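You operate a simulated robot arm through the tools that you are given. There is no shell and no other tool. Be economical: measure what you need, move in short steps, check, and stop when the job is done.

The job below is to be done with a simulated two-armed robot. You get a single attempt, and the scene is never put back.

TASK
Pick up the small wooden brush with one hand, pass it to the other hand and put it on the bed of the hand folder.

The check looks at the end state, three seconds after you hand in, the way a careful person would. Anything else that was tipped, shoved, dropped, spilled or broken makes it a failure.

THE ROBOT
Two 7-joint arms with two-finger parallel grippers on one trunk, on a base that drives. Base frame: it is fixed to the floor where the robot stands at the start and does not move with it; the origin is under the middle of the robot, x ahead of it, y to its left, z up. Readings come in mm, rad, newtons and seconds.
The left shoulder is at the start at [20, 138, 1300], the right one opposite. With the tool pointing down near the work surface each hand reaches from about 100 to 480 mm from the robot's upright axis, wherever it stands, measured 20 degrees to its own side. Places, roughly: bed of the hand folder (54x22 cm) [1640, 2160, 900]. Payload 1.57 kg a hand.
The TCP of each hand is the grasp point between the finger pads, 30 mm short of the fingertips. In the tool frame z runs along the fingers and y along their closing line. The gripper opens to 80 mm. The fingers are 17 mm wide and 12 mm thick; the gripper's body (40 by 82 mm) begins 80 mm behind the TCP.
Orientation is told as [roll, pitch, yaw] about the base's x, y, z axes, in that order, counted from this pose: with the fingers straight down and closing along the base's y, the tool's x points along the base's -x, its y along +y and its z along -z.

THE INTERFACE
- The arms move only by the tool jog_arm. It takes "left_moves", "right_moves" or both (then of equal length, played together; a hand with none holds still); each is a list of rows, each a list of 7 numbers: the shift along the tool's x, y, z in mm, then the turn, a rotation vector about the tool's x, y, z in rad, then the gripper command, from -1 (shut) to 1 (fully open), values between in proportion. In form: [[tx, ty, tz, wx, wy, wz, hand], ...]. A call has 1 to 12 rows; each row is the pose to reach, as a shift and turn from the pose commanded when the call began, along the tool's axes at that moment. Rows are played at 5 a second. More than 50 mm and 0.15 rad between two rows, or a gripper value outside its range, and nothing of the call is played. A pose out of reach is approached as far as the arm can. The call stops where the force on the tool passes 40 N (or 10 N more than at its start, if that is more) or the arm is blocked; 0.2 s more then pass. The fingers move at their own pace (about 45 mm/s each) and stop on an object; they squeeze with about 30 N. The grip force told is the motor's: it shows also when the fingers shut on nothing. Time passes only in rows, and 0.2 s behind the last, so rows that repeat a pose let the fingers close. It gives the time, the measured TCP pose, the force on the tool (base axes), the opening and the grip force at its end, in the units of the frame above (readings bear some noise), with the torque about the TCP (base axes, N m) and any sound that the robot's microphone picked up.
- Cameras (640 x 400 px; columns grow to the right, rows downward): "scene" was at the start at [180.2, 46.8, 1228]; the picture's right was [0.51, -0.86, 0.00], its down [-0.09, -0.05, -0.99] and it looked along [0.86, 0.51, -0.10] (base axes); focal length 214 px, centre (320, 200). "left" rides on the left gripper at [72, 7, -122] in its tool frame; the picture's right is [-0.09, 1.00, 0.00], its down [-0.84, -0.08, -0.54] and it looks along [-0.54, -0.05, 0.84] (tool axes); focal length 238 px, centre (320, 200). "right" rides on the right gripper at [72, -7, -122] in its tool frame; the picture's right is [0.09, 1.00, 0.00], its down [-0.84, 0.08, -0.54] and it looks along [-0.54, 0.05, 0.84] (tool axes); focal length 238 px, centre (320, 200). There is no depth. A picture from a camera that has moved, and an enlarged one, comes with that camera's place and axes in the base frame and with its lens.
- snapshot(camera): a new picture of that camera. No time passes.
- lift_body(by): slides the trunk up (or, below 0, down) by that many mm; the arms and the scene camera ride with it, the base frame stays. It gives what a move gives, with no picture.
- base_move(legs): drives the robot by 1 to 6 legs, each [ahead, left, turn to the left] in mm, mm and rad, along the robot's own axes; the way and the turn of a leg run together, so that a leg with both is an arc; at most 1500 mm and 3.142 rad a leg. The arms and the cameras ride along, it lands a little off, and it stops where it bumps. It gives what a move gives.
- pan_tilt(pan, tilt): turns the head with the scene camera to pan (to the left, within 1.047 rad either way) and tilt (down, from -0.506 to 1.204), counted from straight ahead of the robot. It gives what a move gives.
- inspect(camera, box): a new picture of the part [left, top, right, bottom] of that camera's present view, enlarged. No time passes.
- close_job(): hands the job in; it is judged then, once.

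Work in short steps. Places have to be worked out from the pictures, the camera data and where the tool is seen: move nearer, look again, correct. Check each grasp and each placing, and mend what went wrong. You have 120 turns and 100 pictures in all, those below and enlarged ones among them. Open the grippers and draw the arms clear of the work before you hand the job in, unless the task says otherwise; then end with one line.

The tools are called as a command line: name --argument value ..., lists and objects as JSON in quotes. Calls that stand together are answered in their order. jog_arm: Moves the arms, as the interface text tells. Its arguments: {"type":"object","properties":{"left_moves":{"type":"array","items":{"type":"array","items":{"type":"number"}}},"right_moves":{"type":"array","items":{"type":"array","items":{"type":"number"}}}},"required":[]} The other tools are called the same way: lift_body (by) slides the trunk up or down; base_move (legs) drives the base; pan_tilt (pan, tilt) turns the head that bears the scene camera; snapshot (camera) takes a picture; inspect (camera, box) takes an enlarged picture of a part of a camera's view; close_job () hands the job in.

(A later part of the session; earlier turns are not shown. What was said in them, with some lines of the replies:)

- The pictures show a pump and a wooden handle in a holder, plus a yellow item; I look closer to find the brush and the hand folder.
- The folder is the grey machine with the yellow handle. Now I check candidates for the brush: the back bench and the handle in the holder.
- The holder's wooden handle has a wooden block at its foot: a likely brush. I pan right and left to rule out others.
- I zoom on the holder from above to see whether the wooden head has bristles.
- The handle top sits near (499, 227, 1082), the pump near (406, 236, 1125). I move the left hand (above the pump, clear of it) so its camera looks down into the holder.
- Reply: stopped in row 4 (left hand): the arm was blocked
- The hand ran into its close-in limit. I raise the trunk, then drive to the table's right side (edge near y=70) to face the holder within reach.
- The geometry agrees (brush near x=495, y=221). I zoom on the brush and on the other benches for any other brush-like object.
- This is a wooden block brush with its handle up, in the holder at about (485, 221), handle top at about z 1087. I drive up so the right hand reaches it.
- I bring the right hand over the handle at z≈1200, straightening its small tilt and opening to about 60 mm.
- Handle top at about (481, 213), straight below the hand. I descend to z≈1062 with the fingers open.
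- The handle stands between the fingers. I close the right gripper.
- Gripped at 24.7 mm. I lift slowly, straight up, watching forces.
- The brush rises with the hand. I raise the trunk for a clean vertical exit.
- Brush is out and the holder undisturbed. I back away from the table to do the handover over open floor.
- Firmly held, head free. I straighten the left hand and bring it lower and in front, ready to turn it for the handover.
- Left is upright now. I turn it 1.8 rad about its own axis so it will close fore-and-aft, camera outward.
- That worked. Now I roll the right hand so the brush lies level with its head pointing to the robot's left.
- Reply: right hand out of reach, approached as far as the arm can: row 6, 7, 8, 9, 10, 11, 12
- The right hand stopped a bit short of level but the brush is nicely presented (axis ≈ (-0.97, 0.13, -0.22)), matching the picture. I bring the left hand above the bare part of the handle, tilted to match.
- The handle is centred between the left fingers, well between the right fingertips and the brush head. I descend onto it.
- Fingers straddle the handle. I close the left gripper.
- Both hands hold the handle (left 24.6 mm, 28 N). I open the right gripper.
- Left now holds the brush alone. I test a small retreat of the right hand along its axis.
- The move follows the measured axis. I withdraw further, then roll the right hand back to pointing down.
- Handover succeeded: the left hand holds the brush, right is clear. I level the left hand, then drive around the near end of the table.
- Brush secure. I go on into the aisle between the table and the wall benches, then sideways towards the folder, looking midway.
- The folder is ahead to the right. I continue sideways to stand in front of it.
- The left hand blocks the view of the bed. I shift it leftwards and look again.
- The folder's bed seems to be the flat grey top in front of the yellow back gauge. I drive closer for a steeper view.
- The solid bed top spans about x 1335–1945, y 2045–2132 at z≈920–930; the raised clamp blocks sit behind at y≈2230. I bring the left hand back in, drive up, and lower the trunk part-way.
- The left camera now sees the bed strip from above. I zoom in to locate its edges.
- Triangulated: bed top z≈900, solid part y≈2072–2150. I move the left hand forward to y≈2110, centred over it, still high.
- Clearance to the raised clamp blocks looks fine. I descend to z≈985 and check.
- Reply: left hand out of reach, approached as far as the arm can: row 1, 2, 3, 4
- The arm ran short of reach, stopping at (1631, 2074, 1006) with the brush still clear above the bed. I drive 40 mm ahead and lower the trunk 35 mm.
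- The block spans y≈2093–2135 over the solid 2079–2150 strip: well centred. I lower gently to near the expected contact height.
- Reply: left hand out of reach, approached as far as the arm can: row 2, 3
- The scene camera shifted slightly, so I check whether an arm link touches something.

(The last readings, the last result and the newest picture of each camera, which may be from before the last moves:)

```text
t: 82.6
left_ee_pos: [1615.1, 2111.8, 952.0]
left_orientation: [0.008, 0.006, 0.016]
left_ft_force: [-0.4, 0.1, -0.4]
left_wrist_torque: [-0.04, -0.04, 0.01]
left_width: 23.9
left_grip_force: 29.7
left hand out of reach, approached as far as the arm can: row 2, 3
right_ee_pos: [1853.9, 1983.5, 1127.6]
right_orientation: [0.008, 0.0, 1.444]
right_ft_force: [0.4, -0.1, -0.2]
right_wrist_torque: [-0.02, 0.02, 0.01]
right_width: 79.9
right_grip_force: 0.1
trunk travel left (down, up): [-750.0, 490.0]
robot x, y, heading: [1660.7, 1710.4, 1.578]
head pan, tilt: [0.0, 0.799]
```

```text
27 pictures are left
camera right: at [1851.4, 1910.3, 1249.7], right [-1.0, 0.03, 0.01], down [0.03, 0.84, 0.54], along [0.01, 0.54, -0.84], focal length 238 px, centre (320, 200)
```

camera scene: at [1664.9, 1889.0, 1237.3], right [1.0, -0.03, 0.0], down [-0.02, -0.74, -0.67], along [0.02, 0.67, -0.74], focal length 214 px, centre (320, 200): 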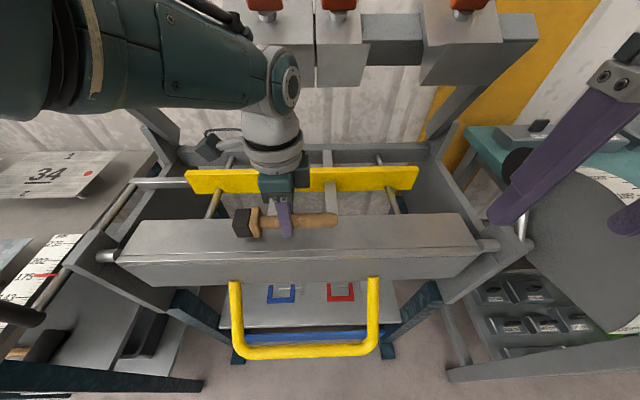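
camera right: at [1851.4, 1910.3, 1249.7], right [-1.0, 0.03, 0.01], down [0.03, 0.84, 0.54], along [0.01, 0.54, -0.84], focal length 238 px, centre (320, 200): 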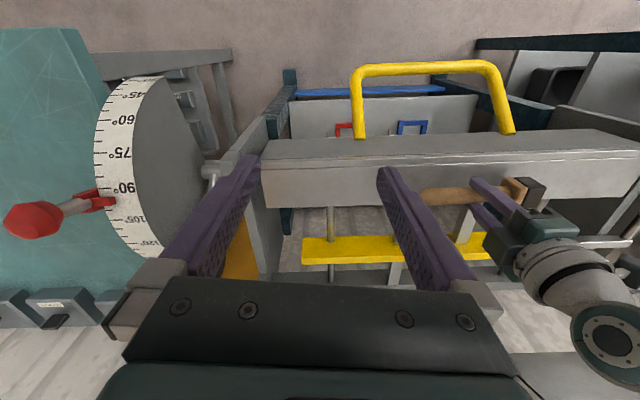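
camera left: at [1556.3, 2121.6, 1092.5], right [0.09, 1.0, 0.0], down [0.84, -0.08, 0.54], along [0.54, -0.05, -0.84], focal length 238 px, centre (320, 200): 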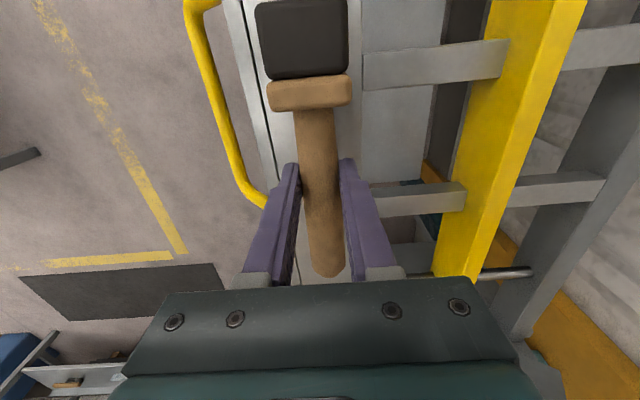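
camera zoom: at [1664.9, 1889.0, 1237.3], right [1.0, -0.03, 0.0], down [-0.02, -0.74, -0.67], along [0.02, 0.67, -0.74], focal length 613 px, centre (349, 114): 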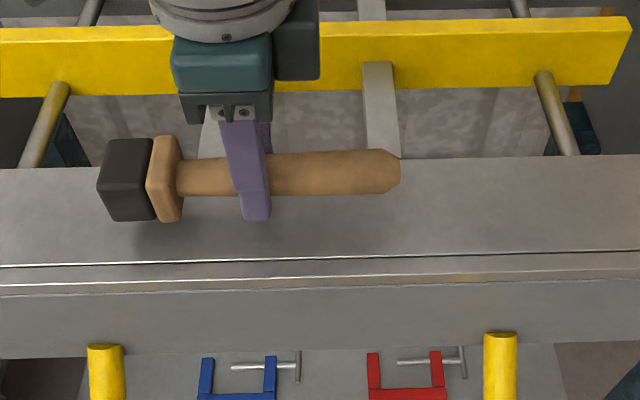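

Only the head got nudged by the left upper arm; nothing of the folder is touched. I leave the arm as is and lower the trunk in small steps.

lift_body --by -9

inspect --camera "scene" --box '[200, 170, 380, 280]'

inspect --camera "right" --box '[400, 120, 600, 260]'

```text
t: 83.2
left_ee_pos: [1616.0, 2111.4, 943.1]
left_orientation: [0.008, 0.006, 0.012]
left_ft_force: [0.3, -0.1, 0.0]
left_wrist_torque: [0.02, 0.0, 0.05]
left_width: 23.8
left_grip_force: 30.0
right_ee_pos: [1853.5, 1983.0, 1119.9]
right_orientation: [0.01, 0.0, 1.445]
right_ft_force: [-0.4, -0.2, 0.3]
right_wrist_torque: [-0.01, 0.02, -0.02]
right_width: 80.1
right_grip_force: 0.1
trunk travel left (down, up): [-741.0, 499.0]
robot x, y, heading: [1662.2, 1709.7, 1.571]
head pan, tilt: [0.0, 0.799]
```

```text
3.56 times, centred on (290, 225) of scene
camera zoom: at [1664.8, 1888.8, 1227.9], right [1.0, -0.03, 0.0], down [-0.02, -0.75, -0.67], along [0.02, 0.67, -0.75], focal length 763 px, centre (427, 111)
```

zoom: 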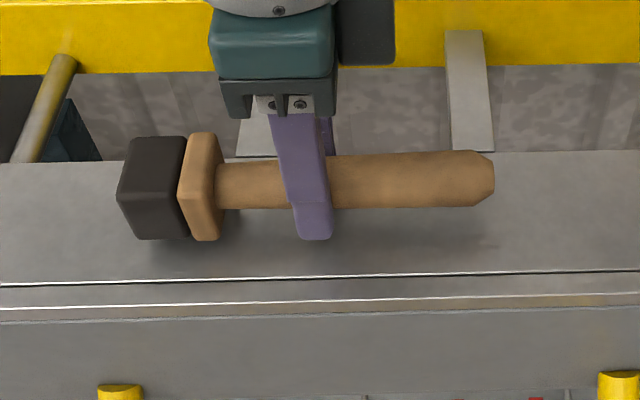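

```text
2.86 times, centred on (500, 190) of right
camera zoom: at [1851.4, 1910.3, 1240.7], right [-1.0, 0.03, 0.01], down [0.03, 0.84, 0.54], along [0.01, 0.54, -0.84], focal length 681 px, centre (-194, 229)
```

zoom: 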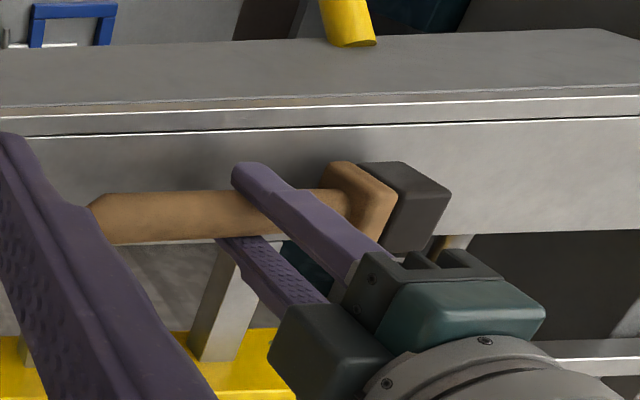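

Shadows are closing in, no contact force yet. I lower another 4 mm.

lift_body --by -4

```text
t: 83.7
left_ee_pos: [1615.8, 2111.6, 940.0]
left_orientation: [0.009, 0.008, 0.013]
left_ft_force: [0.0, -1.0, -1.3]
left_wrist_torque: [0.01, -0.03, -0.01]
left_width: 23.9
left_grip_force: 30.3
right_ee_pos: [1853.9, 1982.6, 1114.6]
right_orientation: [0.01, 0.0, 1.446]
right_ft_force: [-0.1, -0.5, 0.5]
right_wrist_torque: [0.03, 0.01, 0.0]
right_width: 80.2
right_grip_force: 0.3
trunk travel left (down, up): [-737.0, 503.0]
robot x, y, heading: [1659.9, 1709.8, 1.576]
head pan, tilt: [0.0, 0.799]
```

lift_body --by -4

inspect --camera "scene" --box '[200, 170, 380, 280]'

```text
t: 84.3
left_ee_pos: [1616.7, 2110.5, 935.8]
left_orientation: [0.009, 0.006, 0.011]
left_ft_force: [-0.3, -0.1, 0.0]
left_wrist_torque: [-0.01, -0.03, 0.03]
left_width: 23.9
left_grip_force: 29.8
right_ee_pos: [1853.4, 1982.6, 1111.1]
right_orientation: [0.009, -0.001, 1.444]
right_ft_force: [-0.5, 0.7, 0.1]
right_wrist_torque: [-0.02, -0.01, 0.06]
right_width: 80.2
right_grip_force: 0.1
trunk travel left (down, up): [-733.0, 507.0]
robot x, y, heading: [1662.3, 1709.3, 1.569]
head pan, tilt: [0.0, 0.799]
```

```text
3.56 times, centred on (290, 225) of scene
camera zoom: at [1664.8, 1888.3, 1219.2], right [1.0, -0.03, 0.0], down [-0.02, -0.75, -0.66], along [0.02, 0.66, -0.75], focal length 763 px, centre (427, 111)
```

zoom: 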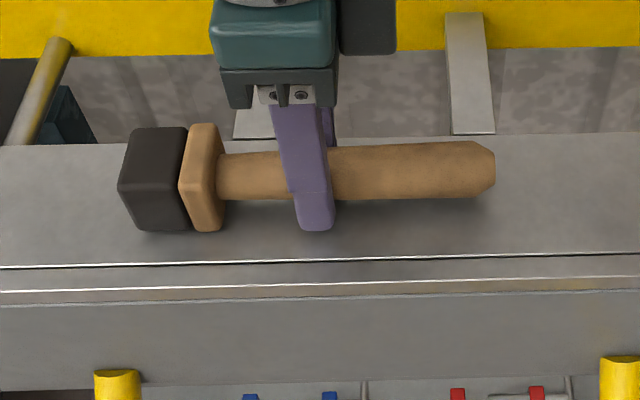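

Almost touching; another 3 mm.

lift_body --by -3

inspect --camera "right" --box '[400, 120, 600, 260]'

```text
t: 84.8
left_ee_pos: [1618.2, 2112.2, 934.8]
left_orientation: [0.011, 0.008, 0.01]
left_ft_force: [-0.1, -4.1, 13.7]
left_wrist_torque: [-0.2, 0.65, 0.21]
left_width: 23.9
left_grip_force: 29.6
right_ee_pos: [1853.1, 1983.0, 1108.2]
right_orientation: [0.009, 0.0, 1.446]
right_ft_force: [0.5, -0.1, -0.6]
right_wrist_torque: [-0.02, -0.01, -0.01]
right_width: 80.0
right_grip_force: 0.0
trunk travel left (down, up): [-730.0, 510.0]
robot x, y, heading: [1661.4, 1713.7, 1.576]
head pan, tilt: [0.0, 0.799]
```

```text
2.86 times, centred on (500, 190) of right
camera zoom: at [1851.1, 1910.4, 1229.9], right [-1.0, 0.03, 0.01], down [0.03, 0.84, 0.54], along [0.01, 0.54, -0.84], focal length 681 px, centre (-194, 229)
```

zoom: 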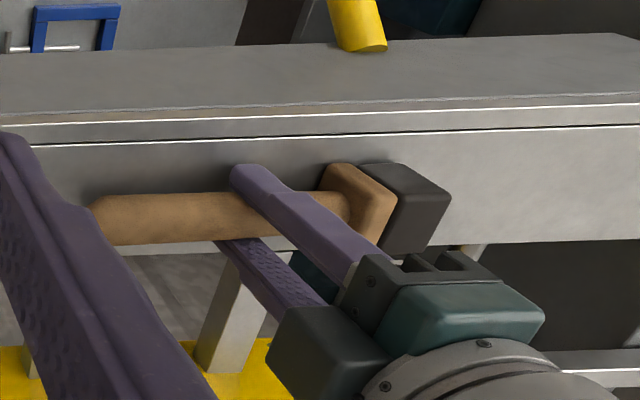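

Contact (13.7 N up): the head rests on the bed. I open the left fingers moderately.

jog_arm --left_moves '[[0, 0, 0, 0, 0, 0, -0.3], [0, 0, 0, 0, 0, 0, -0.1], [0, 0, 0, 0, 0, 0, 0.2], [0, 0, 0, 0, 0, 0, 0.3]]'

inspect --camera "scene" --box '[200, 170, 380, 280]'

snapshot --camera "left"

```text
t: 85.8
left_ee_pos: [1617.5, 2110.3, 932.6]
left_orientation: [0.01, 0.006, 0.011]
left_ft_force: [0.2, 0.5, 0.0]
left_wrist_torque: [0.01, -0.03, 0.01]
left_width: 52.2
left_grip_force: 0.1
right_ee_pos: [1853.5, 1983.4, 1108.2]
right_orientation: [0.008, 0.001, 1.446]
right_ft_force: [-0.2, -0.1, 0.3]
right_wrist_torque: [0.01, 0.01, 0.01]
right_width: 80.0
right_grip_force: 0.1
trunk travel left (down, up): [-730.0, 510.0]
robot x, y, heading: [1660.0, 1710.9, 1.573]
head pan, tilt: [0.0, 0.799]
```

```text
3.56 times, centred on (290, 225) of scene
camera zoom: at [1664.7, 1887.9, 1215.6], right [1.0, -0.03, 0.0], down [-0.02, -0.76, -0.65], along [0.02, 0.65, -0.76], focal length 763 px, centre (427, 111)
```

zoom: 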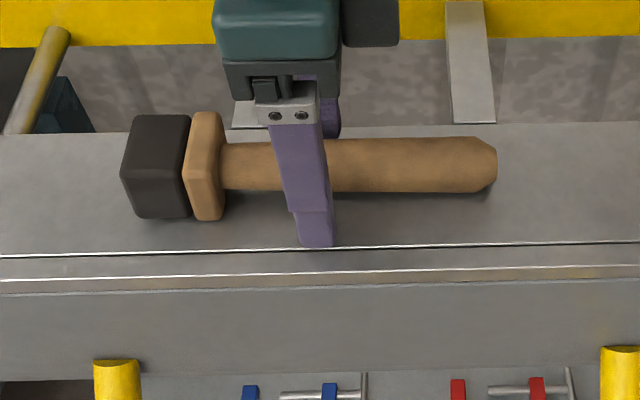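

```text
21 pictures are left
camera left: at [1545.4, 2115.9, 1054.5], right [0.08, 1.0, 0.01], down [0.84, -0.07, 0.54], along [0.54, -0.04, -0.84], focal length 238 px, centre (320, 200)
```

left: 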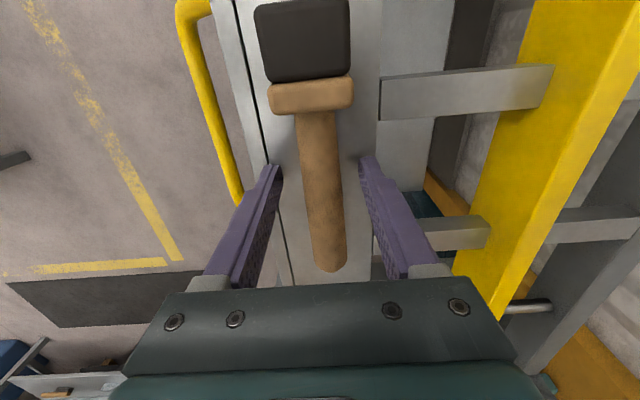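

The brush lies free on the bed. I raise the trunk straight up, then back the robot away.

lift_body --by 230

base_move --legs '[[-330, 0, 0]]'

snapshot --camera "scene"

```text
t: 88.2
left_ee_pos: [1619.4, 2110.3, 1164.2]
left_orientation: [0.01, 0.004, 0.007]
left_ft_force: [0.2, -0.1, -0.2]
left_wrist_torque: [0.01, 0.0, -0.01]
left_width: 51.8
left_grip_force: 0.1
right_ee_pos: [1853.5, 1983.8, 1338.7]
right_orientation: [0.009, 0.001, 1.445]
right_ft_force: [-0.7, 0.1, -1.1]
right_wrist_torque: [0.01, 0.02, -0.03]
right_width: 79.9
right_grip_force: 0.1
trunk travel left (down, up): [-960.0, 280.0]
robot x, y, heading: [1662.4, 1711.7, 1.574]
head pan, tilt: [0.0, 0.799]
```

```text
t: 90.4
left_ee_pos: [1623.3, 1784.6, 1163.9]
left_orientation: [0.009, 0.004, -0.005]
left_ft_force: [1.3, -0.5, 0.2]
left_wrist_torque: [0.02, 0.01, 0.02]
left_width: 52.3
left_grip_force: 0.0
right_ee_pos: [1855.8, 1653.2, 1338.3]
right_orientation: [0.009, -0.002, 1.433]
right_ft_force: [-0.6, 0.5, 0.3]
right_wrist_torque: [0.03, 0.03, 0.03]
right_width: 80.0
right_grip_force: 0.1
trunk travel left (down, up): [-960.0, 280.0]
robot x, y, heading: [1659.0, 1385.3, 1.561]
head pan, tilt: [0.0, 0.799]
```

```text
20 pictures are left
camera scene: at [1665.3, 1560.5, 1444.5], right [1.0, -0.04, 0.0], down [-0.03, -0.77, -0.64], along [0.02, 0.64, -0.77], focal length 214 px, centre (320, 200)
```

scene: 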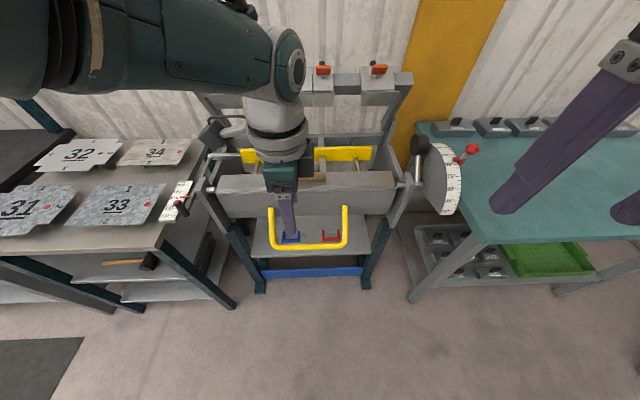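

The hand is clear. I move the left hand aside (left and up) and take a last look at the brush.

jog_arm --left_moves '[[40, 0, -20, 0, 0, 0, 0.3], [80, 0, -40, 0, 0, 0, 0.3], [120, 0, -60, 0, 0, 0, 0.3], [160, 0, -80, 0, 0, 0, 0.3]]'

inspect --camera "scene" --box '[180, 100, 460, 300]'

inspect --camera "right" --box '[240, 40, 640, 290]'

```text
t: 91.4
left_ee_pos: [1476.2, 1843.1, 1222.1]
left_orientation: [0.007, 0.002, -0.005]
left_ft_force: [-0.2, 0.4, 0.3]
left_wrist_torque: [0.04, 0.02, 0.02]
left_width: 52.2
left_grip_force: 0.1
left hand out of reach, approached as far as the arm can: row 1, 2, 3, 4
right_ee_pos: [1854.9, 1654.4, 1337.7]
right_orientation: [0.009, -0.001, 1.433]
right_ft_force: [0.3, 0.3, -0.1]
right_wrist_torque: [-0.04, 0.01, 0.0]
right_width: 80.1
right_grip_force: 0.1
trunk travel left (down, up): [-960.0, 280.0]
robot x, y, heading: [1661.4, 1381.6, 1.555]
head pan, tilt: [0.0, 0.799]
```

```text
2.00 times, centred on (320, 200) of scene
camera zoom: at [1663.4, 1564.2, 1450.3], right [1.0, -0.01, 0.0], down [-0.01, -0.72, -0.7], along [0.01, 0.7, -0.72], focal length 429 px, centre (320, 200)
```

zoom: 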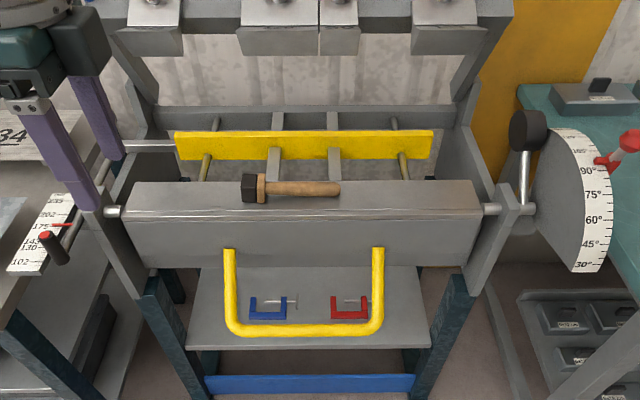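

```text
1.60 times, centred on (440, 165) of right
camera zoom: at [1852.6, 1581.3, 1459.8], right [-1.0, 0.05, 0.01], down [0.04, 0.84, 0.54], along [0.02, 0.54, -0.84], focal length 381 px, centre (128, 256)
```

zoom: 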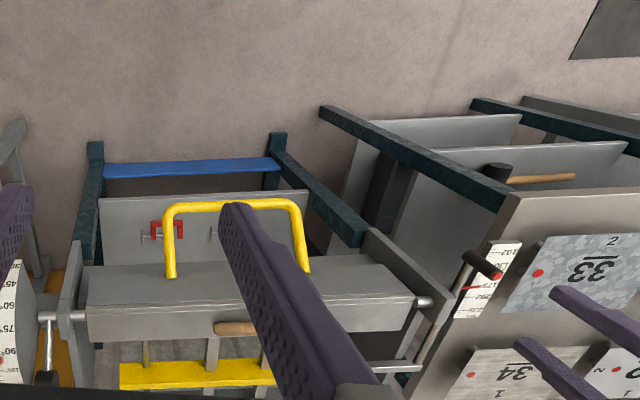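

The brush rests on the bed and nothing else moved. I back off a little more and fully open the left gripper before handing in.

base_move --legs '[[-170, 0, 0]]'

jog_arm --left_moves '[[0, 0, 0, 0, 0, 0, 1], [0, 0, 0, 0, 0, 0, 1]]'

snapshot --camera "scene"

```text
t: 92.8
left_ee_pos: [1475.3, 1676.5, 1222.7]
left_orientation: [0.009, 0.004, -0.008]
left_ft_force: [0.1, -0.2, -0.3]
left_wrist_torque: [-0.02, -0.01, 0.01]
left_width: 52.1
left_grip_force: 0.0
right_ee_pos: [1852.9, 1488.3, 1338.8]
right_orientation: [0.01, -0.001, 1.432]
right_ft_force: [0.9, 0.4, -0.5]
right_wrist_torque: [0.0, 0.0, -0.05]
right_width: 80.0
right_grip_force: 0.0
trunk travel left (down, up): [-960.0, 280.0]
robot x, y, heading: [1656.3, 1217.1, 1.561]
head pan, tilt: [0.0, 0.799]
```

```text
t: 93.4
left_ee_pos: [1474.3, 1676.3, 1222.4]
left_orientation: [0.007, 0.004, -0.007]
left_ft_force: [0.3, -1.3, 0.6]
left_wrist_torque: [-0.01, 0.01, -0.02]
left_width: 80.0
left_grip_force: 0.2
right_ee_pos: [1853.8, 1488.6, 1339.1]
right_orientation: [0.01, 0.0, 1.433]
right_ft_force: [-0.1, -0.4, 0.4]
right_wrist_torque: [0.02, 0.0, 0.0]
right_width: 80.1
right_grip_force: 0.0
trunk travel left (down, up): [-960.0, 280.0]
robot x, y, heading: [1660.3, 1221.1, 1.56]
head pan, tilt: [0.0, 0.799]
```

```text
17 pictures are left
camera scene: at [1661.7, 1398.4, 1450.4], right [1.0, -0.01, 0.0], down [-0.01, -0.72, -0.7], along [0.01, 0.7, -0.72], focal length 214 px, centre (320, 200)
```

scene: 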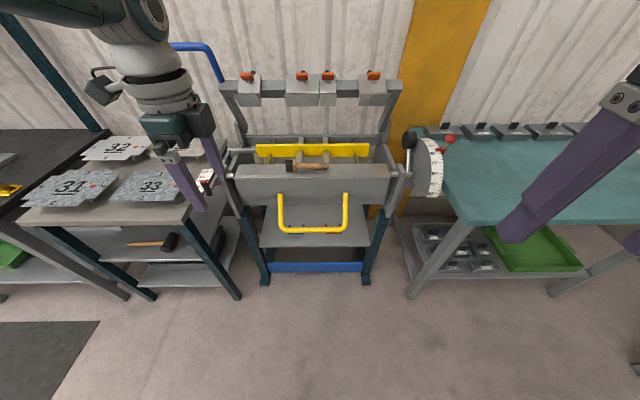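

All is in place; I hand in.

close_job

```text
The job is handed in.
```

The right hand picked up the wooden brush and passed it to the left, which laid it on the bed of the hand folder; the last picture showed it resting there, both grippers open and clear, and nothing else I could see was disturbed.
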